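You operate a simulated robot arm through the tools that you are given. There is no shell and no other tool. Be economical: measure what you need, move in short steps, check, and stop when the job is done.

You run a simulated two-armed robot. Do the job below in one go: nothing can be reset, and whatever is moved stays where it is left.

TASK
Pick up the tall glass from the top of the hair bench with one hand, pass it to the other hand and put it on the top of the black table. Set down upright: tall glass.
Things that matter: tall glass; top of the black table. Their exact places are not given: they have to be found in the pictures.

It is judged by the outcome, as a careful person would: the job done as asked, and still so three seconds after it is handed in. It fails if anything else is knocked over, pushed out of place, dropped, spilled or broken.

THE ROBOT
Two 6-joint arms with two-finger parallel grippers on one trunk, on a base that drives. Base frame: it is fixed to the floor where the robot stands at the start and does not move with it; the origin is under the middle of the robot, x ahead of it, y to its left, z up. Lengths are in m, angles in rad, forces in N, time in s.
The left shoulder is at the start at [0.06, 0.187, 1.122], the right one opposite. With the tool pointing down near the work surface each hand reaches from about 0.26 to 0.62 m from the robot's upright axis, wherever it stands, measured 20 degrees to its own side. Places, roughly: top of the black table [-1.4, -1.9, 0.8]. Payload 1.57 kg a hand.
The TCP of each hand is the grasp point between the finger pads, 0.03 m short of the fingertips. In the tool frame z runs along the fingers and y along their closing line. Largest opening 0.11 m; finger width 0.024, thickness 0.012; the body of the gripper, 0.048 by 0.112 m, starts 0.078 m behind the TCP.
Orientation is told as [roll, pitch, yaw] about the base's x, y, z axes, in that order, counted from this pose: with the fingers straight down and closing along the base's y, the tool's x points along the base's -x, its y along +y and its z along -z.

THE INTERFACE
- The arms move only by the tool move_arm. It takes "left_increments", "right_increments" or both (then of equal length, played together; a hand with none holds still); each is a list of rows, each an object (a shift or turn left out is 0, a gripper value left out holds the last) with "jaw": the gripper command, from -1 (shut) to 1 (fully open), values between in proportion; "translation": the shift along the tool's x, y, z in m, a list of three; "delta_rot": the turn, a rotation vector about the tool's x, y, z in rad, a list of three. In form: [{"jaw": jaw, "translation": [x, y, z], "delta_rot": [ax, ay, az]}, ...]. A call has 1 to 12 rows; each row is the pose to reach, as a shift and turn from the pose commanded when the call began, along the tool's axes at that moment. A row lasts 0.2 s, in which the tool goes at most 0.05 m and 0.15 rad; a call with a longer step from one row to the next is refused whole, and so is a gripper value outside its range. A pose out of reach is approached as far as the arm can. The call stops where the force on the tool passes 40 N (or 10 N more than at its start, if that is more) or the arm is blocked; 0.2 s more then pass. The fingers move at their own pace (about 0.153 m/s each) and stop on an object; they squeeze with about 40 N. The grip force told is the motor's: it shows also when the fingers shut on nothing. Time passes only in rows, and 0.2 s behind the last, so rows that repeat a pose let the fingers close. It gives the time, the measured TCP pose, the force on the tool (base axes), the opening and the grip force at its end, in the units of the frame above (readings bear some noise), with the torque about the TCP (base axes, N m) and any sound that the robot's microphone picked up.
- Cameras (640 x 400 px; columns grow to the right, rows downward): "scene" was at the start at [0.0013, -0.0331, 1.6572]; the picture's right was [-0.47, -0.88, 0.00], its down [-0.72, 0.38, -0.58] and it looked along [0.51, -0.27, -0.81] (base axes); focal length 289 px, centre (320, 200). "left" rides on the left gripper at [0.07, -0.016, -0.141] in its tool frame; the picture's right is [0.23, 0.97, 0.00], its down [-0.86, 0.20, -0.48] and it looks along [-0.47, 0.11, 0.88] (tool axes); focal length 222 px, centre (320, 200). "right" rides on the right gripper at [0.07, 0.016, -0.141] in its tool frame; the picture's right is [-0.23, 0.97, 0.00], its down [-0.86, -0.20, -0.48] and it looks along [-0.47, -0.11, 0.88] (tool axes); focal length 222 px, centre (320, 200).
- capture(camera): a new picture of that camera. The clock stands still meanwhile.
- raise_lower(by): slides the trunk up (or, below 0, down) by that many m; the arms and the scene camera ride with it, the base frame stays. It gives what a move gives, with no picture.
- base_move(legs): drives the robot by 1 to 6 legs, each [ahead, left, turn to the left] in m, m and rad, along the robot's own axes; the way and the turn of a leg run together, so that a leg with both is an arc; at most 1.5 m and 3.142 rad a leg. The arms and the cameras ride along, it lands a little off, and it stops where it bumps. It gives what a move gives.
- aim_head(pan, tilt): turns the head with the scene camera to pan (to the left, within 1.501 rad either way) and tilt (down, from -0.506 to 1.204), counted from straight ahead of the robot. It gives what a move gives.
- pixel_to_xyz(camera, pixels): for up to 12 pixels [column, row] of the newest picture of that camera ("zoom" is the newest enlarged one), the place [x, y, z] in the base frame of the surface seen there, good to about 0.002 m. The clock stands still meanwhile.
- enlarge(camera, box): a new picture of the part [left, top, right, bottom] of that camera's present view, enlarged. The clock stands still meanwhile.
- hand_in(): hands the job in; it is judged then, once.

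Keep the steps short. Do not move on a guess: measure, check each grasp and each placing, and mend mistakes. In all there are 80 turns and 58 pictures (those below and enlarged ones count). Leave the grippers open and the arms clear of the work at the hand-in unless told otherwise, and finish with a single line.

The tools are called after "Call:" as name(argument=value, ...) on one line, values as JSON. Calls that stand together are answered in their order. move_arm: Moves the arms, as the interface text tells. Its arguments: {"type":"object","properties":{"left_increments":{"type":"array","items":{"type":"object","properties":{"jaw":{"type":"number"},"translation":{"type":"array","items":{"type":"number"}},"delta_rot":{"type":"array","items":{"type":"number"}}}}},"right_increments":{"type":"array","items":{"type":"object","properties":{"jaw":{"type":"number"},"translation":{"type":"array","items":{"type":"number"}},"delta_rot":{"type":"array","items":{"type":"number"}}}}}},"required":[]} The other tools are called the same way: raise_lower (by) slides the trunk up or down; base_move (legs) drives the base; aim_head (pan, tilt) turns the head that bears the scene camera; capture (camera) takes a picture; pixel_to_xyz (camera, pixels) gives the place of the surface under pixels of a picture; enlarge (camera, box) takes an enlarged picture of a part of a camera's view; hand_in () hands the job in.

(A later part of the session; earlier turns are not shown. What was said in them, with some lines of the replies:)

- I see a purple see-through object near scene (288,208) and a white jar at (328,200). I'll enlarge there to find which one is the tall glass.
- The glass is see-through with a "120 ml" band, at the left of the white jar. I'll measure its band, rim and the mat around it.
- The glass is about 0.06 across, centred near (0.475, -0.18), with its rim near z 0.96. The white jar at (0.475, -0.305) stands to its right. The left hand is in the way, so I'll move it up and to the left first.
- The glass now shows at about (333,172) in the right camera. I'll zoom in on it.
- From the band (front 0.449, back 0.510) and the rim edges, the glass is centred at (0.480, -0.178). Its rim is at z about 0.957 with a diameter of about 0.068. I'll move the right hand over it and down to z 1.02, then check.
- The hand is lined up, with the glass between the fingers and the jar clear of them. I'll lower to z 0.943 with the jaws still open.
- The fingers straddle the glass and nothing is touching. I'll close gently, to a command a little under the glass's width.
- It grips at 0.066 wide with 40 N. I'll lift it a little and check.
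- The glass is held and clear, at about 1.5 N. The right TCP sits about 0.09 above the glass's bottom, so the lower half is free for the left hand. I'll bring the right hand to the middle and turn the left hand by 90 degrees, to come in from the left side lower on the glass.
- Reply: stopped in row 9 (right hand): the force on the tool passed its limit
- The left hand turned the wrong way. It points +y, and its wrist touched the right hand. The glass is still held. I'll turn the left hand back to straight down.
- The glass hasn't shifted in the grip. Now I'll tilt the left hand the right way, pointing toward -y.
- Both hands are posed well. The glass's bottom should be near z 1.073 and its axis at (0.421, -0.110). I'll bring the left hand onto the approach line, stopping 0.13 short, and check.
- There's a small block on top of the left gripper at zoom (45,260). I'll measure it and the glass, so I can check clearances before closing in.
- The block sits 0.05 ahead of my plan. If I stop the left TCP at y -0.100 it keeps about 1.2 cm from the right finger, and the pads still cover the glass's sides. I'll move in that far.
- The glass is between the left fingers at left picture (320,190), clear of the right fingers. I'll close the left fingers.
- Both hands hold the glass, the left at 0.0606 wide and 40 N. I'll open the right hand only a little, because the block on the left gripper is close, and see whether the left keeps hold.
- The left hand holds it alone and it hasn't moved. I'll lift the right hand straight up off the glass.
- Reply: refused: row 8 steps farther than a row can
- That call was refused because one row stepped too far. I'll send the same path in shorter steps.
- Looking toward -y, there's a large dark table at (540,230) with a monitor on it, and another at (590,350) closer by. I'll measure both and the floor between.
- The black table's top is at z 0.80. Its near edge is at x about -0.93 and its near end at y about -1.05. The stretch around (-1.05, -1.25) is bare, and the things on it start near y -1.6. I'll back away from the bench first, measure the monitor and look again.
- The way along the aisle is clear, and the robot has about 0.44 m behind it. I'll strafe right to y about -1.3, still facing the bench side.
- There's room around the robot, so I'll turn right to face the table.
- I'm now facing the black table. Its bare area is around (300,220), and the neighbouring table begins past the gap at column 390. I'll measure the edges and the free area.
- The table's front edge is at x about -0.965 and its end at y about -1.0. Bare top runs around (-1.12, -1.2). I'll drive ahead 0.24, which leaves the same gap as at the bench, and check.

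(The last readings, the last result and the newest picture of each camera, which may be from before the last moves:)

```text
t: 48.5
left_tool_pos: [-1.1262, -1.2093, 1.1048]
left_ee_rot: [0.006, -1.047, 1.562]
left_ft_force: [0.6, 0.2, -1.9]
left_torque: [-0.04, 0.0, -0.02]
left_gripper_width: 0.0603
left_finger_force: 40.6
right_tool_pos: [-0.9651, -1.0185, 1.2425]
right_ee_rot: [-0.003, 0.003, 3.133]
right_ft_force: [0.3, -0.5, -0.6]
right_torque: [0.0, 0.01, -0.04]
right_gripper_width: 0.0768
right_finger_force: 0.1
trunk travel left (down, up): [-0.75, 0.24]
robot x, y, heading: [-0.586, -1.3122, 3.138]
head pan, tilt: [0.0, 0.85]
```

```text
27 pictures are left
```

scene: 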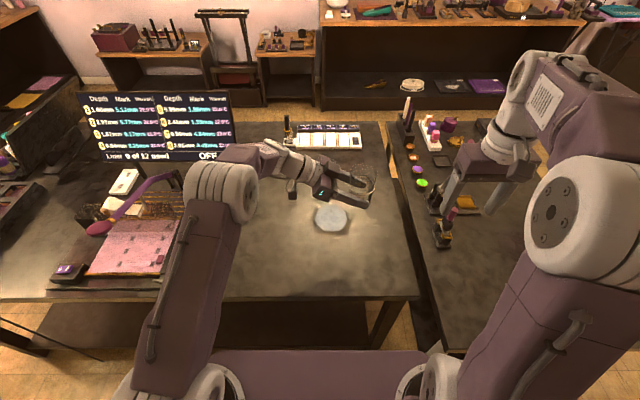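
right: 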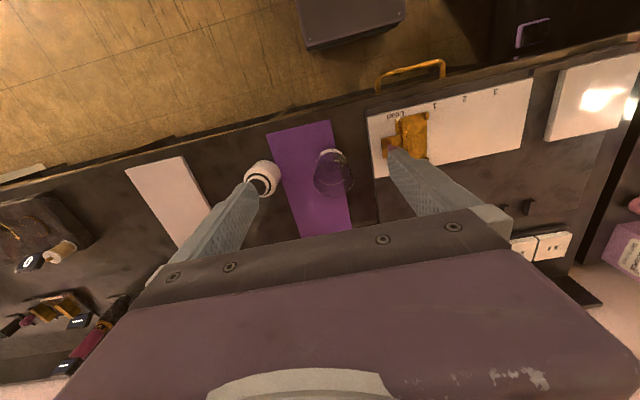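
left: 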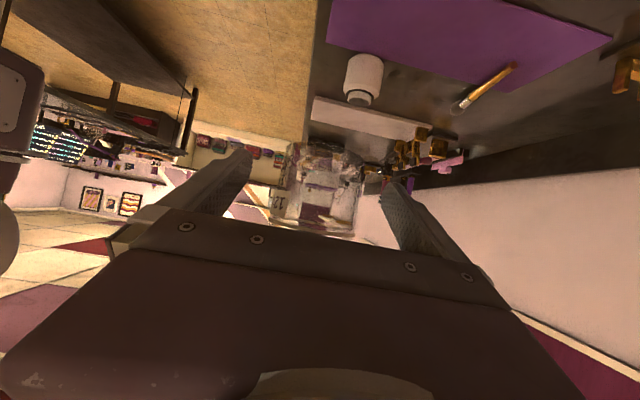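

There's a pale eight-sided patch on the table at (331,217), so I'll check what it is. I'll also zoom in on the held glass.

Call:
enlarge(camera="scene", box=[280, 150, 408, 250])

Call:
pixel_to_xyz(camera="scene", pixels=[[331, 217], [310, 217], [331, 240], [352, 217], [360, 240], [380, 220], [410, 280], [290, 290], [181, 215], [170, 280], [290, 140], [270, 250]])

```text
4.00 times, centred on (344, 200) of scene
```

zoom: 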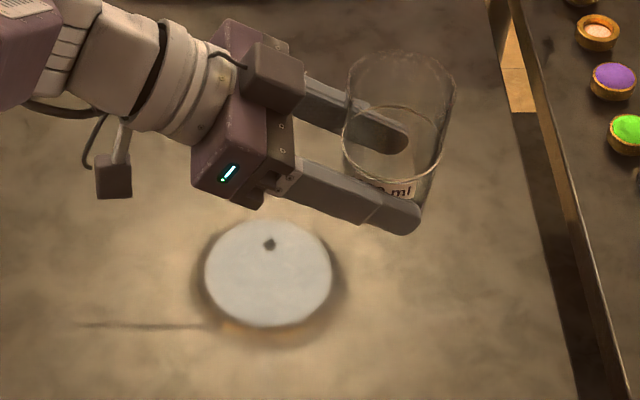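

```text
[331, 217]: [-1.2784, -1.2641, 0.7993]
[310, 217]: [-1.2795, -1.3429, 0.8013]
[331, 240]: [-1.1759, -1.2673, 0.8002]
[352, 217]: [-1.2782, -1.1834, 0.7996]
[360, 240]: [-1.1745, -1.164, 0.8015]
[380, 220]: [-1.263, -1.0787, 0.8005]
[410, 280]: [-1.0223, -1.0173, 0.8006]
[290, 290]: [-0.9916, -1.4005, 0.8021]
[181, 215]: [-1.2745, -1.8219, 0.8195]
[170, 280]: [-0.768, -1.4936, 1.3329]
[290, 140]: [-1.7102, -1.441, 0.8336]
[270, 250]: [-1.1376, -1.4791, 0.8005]
```

The patch is flat at z 0.7993, so it's only the lamp's reflection. The glass looks upright. I'll measure the lowest part of the left hand, the hanging camera block, before lowering.

Call:
pixel_to_xyz(camera="zoom", pixels=[[112, 165], [112, 193], [98, 190], [400, 225], [245, 205], [395, 190], [405, 192], [365, 178], [455, 85], [350, 85], [440, 165], [440, 60]])

```text
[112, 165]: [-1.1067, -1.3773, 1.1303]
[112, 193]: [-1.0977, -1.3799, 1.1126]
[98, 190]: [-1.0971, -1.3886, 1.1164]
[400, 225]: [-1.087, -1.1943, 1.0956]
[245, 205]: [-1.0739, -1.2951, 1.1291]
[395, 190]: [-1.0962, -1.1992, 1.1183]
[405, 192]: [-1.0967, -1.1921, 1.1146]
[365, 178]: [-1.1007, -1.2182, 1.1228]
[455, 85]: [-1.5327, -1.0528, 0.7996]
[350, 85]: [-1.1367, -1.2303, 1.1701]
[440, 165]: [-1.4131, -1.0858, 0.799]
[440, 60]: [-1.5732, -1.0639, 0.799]
```

The block is above the fingertips, so it will clear the table. I'll lower by 0.25, leaving the glass's bottom about 0.025 above the top.

Call:
move_arm(left_increments=[{"translation": [0.0346, 0, 0.02]}, {"translation": [0.0693, 0, 0.04]}, {"translation": [0.1039, 0, 0.06]}, {"translation": [0.1386, 0, 0.08]}, {"translation": [0.1732, 0, 0.1]}, {"translation": [0.1992, 0, 0.115]}, {"translation": [0.2165, 0, 0.125]}, {"translation": [0.2165, 0, 0.125]}])

Call:
capture(camera="scene")

Call:
enlarge(camera="scene", box=[260, 170, 420, 290])

```text
t: 50.4
left_tool_pos: [-1.123, -1.2084, 0.8549]
left_ee_rot: [0.007, -1.048, 1.564]
left_ft_force: [0.7, -0.6, -1.3]
left_torque: [-0.03, 0.0, 0.01]
left_gripper_width: 0.0603
left_finger_force: 40.0
left hand out of reach, approached as far as the arm can: row 7, 8
right_tool_pos: [-0.9675, -1.0186, 1.2432]
right_ee_rot: [-0.004, 0.004, 3.133]
right_ft_force: [0.2, 0.8, -0.2]
right_torque: [-0.02, -0.01, 0.01]
right_gripper_width: 0.077
right_finger_force: 0.1
trunk travel left (down, up): [-0.75, 0.24]
robot x, y, heading: [-0.5864, -1.3126, 3.141]
head pan, tilt: [0.0, 0.85]
```

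```text
25 pictures are left
```

scene: 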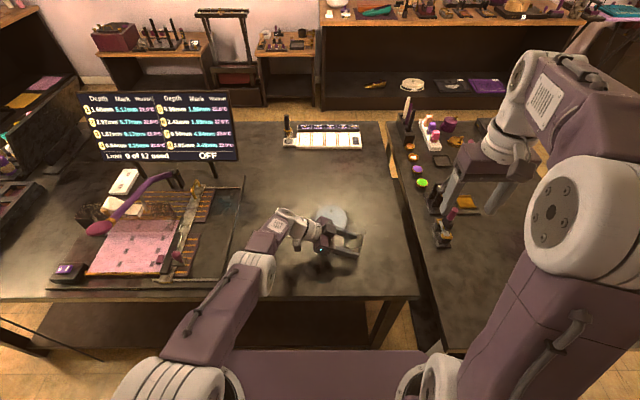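

```text
3.33 times, centred on (340, 230) of scene
```

zoom: 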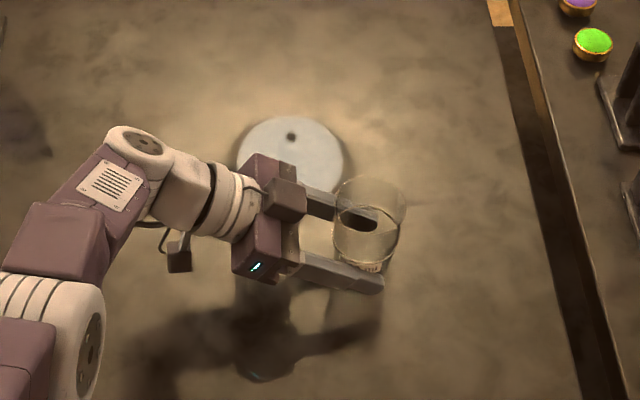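

The arm is near its reach limit. I'll use the trunk for the last 0.025 m, in small steps, watching the force.

Call:
raise_lower(by=-0.018)

Call:
enlarge(camera="scene", box=[310, 180, 406, 260])

```text
t: 51.0
left_tool_pos: [-1.1217, -1.2098, 0.8371]
left_ee_rot: [0.007, -1.047, 1.562]
left_ft_force: [-0.4, -0.7, -1.1]
left_torque: [-0.02, 0.04, 0.01]
left_gripper_width: 0.0601
left_finger_force: 39.6
right_tool_pos: [-0.9655, -1.0181, 1.2257]
right_ee_rot: [-0.003, 0.004, 3.136]
right_ft_force: [-0.3, -0.1, 0.2]
right_torque: [0.0, 0.01, 0.01]
right_gripper_width: 0.0771
right_finger_force: 0.1
trunk travel left (down, up): [-0.732, 0.258]
robot x, y, heading: [-0.5871, -1.3097, 3.14]
head pan, tilt: [0.0, 0.85]
```

```text
5.00 times, centred on (358, 220) of scene
```

zoom: 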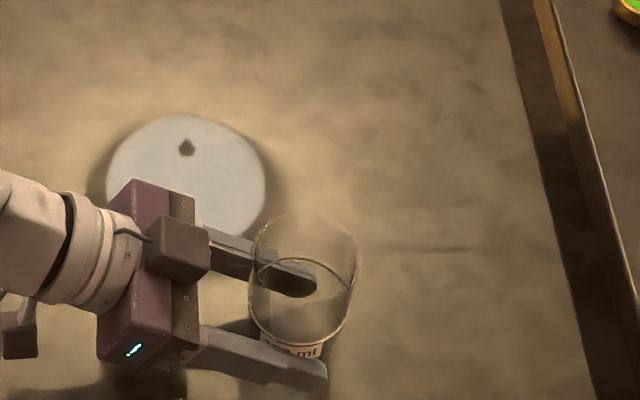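

No contact yet, and by my estimate the bottom is about 7 mm up. I'll go down 4 mm, then 2 mm.

Call:
raise_lower(by=-0.004)

Call:
raise_lower(by=-0.002)

```text
t: 51.5
left_tool_pos: [-1.1222, -1.208, 0.8323]
left_ee_rot: [0.007, -1.047, 1.561]
left_ft_force: [0.0, 0.0, -2.6]
left_torque: [0.01, -0.02, 0.0]
left_gripper_width: 0.06
left_finger_force: 39.8
right_tool_pos: [-0.9649, -1.0188, 1.2222]
right_ee_rot: [-0.002, 0.004, 3.135]
right_ft_force: [-0.2, 0.3, 0.9]
right_torque: [0.0, -0.01, 0.02]
right_gripper_width: 0.0768
right_finger_force: 0.1
trunk travel left (down, up): [-0.728, 0.262]
robot x, y, heading: [-0.5819, -1.3132, 3.138]
head pan, tilt: [0.0, 0.85]
```

```text
t: 52.0
left_tool_pos: [-1.1213, -1.209, 0.8305]
left_ee_rot: [0.008, -1.048, 1.56]
left_ft_force: [-0.3, 0.1, 0.4]
left_torque: [0.02, -0.08, 0.02]
left_gripper_width: 0.06
left_finger_force: 40.0
right_tool_pos: [-0.9656, -1.0177, 1.2201]
right_ee_rot: [-0.003, 0.004, 3.134]
right_ft_force: [0.6, 0.1, 0.1]
right_torque: [0.02, 0.0, -0.02]
right_gripper_width: 0.0768
right_finger_force: 0.1
trunk travel left (down, up): [-0.726, 0.264]
robot x, y, heading: [-0.587, -1.3094, 3.134]
head pan, tilt: [0.0, 0.85]
```

The vertical force changed from about -1.5 to +0.4 N, which looks like first contact. One more millimetre to confirm.

Call:
raise_lower(by=-0.001)

Call:
move_arm(left_increments=[{}, {}])

```text
t: 52.6
left_tool_pos: [-1.1218, -1.2092, 0.8312]
left_ee_rot: [0.01, -1.049, 1.558]
left_ft_force: [-0.1, 0.2, 7.4]
left_torque: [0.08, -0.21, 0.0]
left_gripper_width: 0.0601
left_finger_force: 39.6
right_tool_pos: [-0.9652, -1.0204, 1.219]
right_ee_rot: [-0.004, 0.004, 3.135]
right_ft_force: [-0.6, -0.3, -0.5]
right_torque: [0.05, 0.01, 0.01]
right_gripper_width: 0.077
right_finger_force: 0.0
trunk travel left (down, up): [-0.725, 0.265]
robot x, y, heading: [-0.5855, -1.3064, 3.132]
head pan, tilt: [0.0, 0.85]
```

```text
t: 53.2
left_tool_pos: [-1.1219, -1.2099, 0.8301]
left_ee_rot: [0.014, -1.048, 1.558]
left_ft_force: [-2.6, 0.8, 11.7]
left_torque: [0.09, -0.27, 0.02]
left_gripper_width: 0.06
left_finger_force: 40.2
right_tool_pos: [-0.9653, -1.0192, 1.2188]
right_ee_rot: [-0.002, 0.002, 3.134]
right_ft_force: [-0.5, -0.6, -0.1]
right_torque: [0.01, -0.02, 0.01]
right_gripper_width: 0.0772
right_finger_force: 0.1
trunk travel left (down, up): [-0.725, 0.265]
robot x, y, heading: [-0.5833, -1.3129, 3.132]
head pan, tilt: [0.0, 0.85]
```

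The glass is pressing on the table at about 10 N. I'll open the left fingers slowly.

Call:
move_arm(left_increments=[{"jaw": 0.1}, {"jaw": 0.15}, {"jaw": 0.25}, {"jaw": 0.4}, {"jaw": 0.6}, {"jaw": 0.8}, {"jaw": 1.0}, {"jaw": 1.0}])

Call:
enlarge(camera="scene", box=[310, 180, 406, 260])

```text
t: 55.0
left_tool_pos: [-1.1229, -1.2094, 0.8301]
left_ee_rot: [0.01, -1.047, 1.563]
left_ft_force: [0.3, -0.1, 0.8]
left_torque: [-0.01, 0.01, -0.01]
left_gripper_width: 0.11
left_finger_force: 0.0
right_tool_pos: [-0.9658, -1.0196, 1.2192]
right_ee_rot: [-0.003, 0.002, 3.137]
right_ft_force: [0.8, -0.3, -0.1]
right_torque: [0.03, -0.03, 0.01]
right_gripper_width: 0.0771
right_finger_force: 0.0
trunk travel left (down, up): [-0.725, 0.265]
robot x, y, heading: [-0.5827, -1.3111, 3.137]
head pan, tilt: [0.0, 0.85]
```

```text
5.00 times, centred on (358, 220) of scene
```

zoom: 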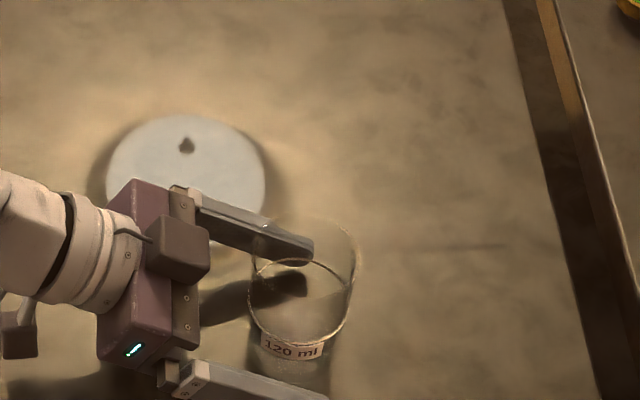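

The glass stands by itself, upright, with the fingers clear on both sides. I'll pull the left hand back along its fingers, then up.

Call:
move_arm(left_increments=[{"translation": [0, 0, -0.03]}, {"translation": [0, 0, -0.07]}, {"translation": [0, 0, -0.11]}, {"translation": [0, 0, -0.15]}, {"translation": [-0.03, 0, -0.17]}, {"translation": [-0.07, 0, -0.19]}, {"translation": [-0.11, -0.02, -0.21]}, {"translation": [-0.14, -0.04, -0.22]}, {"translation": [-0.14, -0.04, -0.22]}])

Call:
capture(camera="scene")

Call:
enlarge(camera="scene", box=[310, 180, 406, 260])

```text
t: 57.0
left_tool_pos: [-1.1792, -1.3546, 1.0418]
left_ee_rot: [0.005, -1.047, 1.563]
left_ft_force: [0.1, -0.7, 0.2]
left_torque: [-0.01, 0.0, -0.01]
left_gripper_width: 0.11
left_finger_force: 0.1
left hand out of reach, approached as far as the arm can: row 1, 2, 3, 4, 5, 6, 7, 8, 9
right_tool_pos: [-0.9658, -1.0183, 1.219]
right_ee_rot: [-0.004, 0.002, 3.134]
right_ft_force: [0.0, -0.1, 0.6]
right_torque: [-0.01, -0.04, -0.01]
right_gripper_width: 0.0769
right_finger_force: 0.1
trunk travel left (down, up): [-0.725, 0.265]
robot x, y, heading: [-0.5874, -1.3106, 3.141]
head pan, tilt: [0.0, 0.85]
```

```text
21 pictures are left
```

scene: 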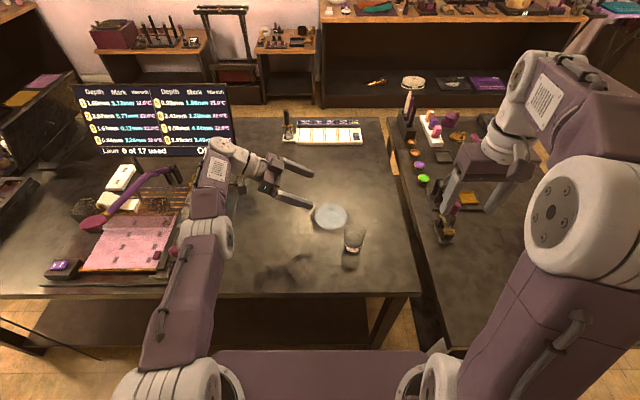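

```text
5.00 times, centred on (358, 220) of scene
```

zoom: 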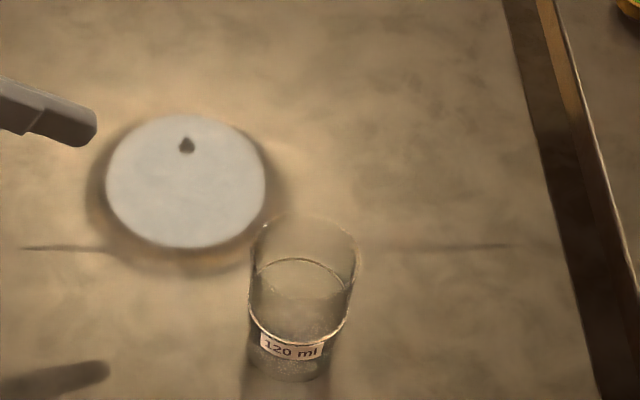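

The glass stands upright on the black table near (-1.12, -1.20), and the left hand is clear of it. Nothing else looks disturbed. I'll open the right hand fully, clear of everything, before handing in.

Call:
move_arm(right_increments=[{"jaw": 1.0}, {"jaw": 1.0}, {"jaw": 1.0}])

Call:
hand_in()

```text
t: 57.8
left_tool_pos: [-1.1789, -1.3548, 1.0421]
left_ee_rot: [0.005, -1.047, 1.561]
left_ft_force: [-1.1, 0.1, 0.2]
left_torque: [0.0, -0.03, -0.01]
left_gripper_width: 0.1098
left_finger_force: 0.1
right_tool_pos: [-0.9652, -1.0173, 1.2171]
right_ee_rot: [-0.002, 0.004, 3.136]
right_ft_force: [-0.1, -0.4, -0.3]
right_torque: [-0.01, 0.01, 0.01]
right_gripper_width: 0.1102
right_finger_force: 0.1
trunk travel left (down, up): [-0.725, 0.265]
robot x, y, heading: [-0.5835, -1.3105, 3.134]
head pan, tilt: [0.0, 0.85]
```

```text
The job is handed in.
```

The tall glass was picked up with the right hand, passed to the left, and now stands upright on the black table; both grippers are open and clear of it.
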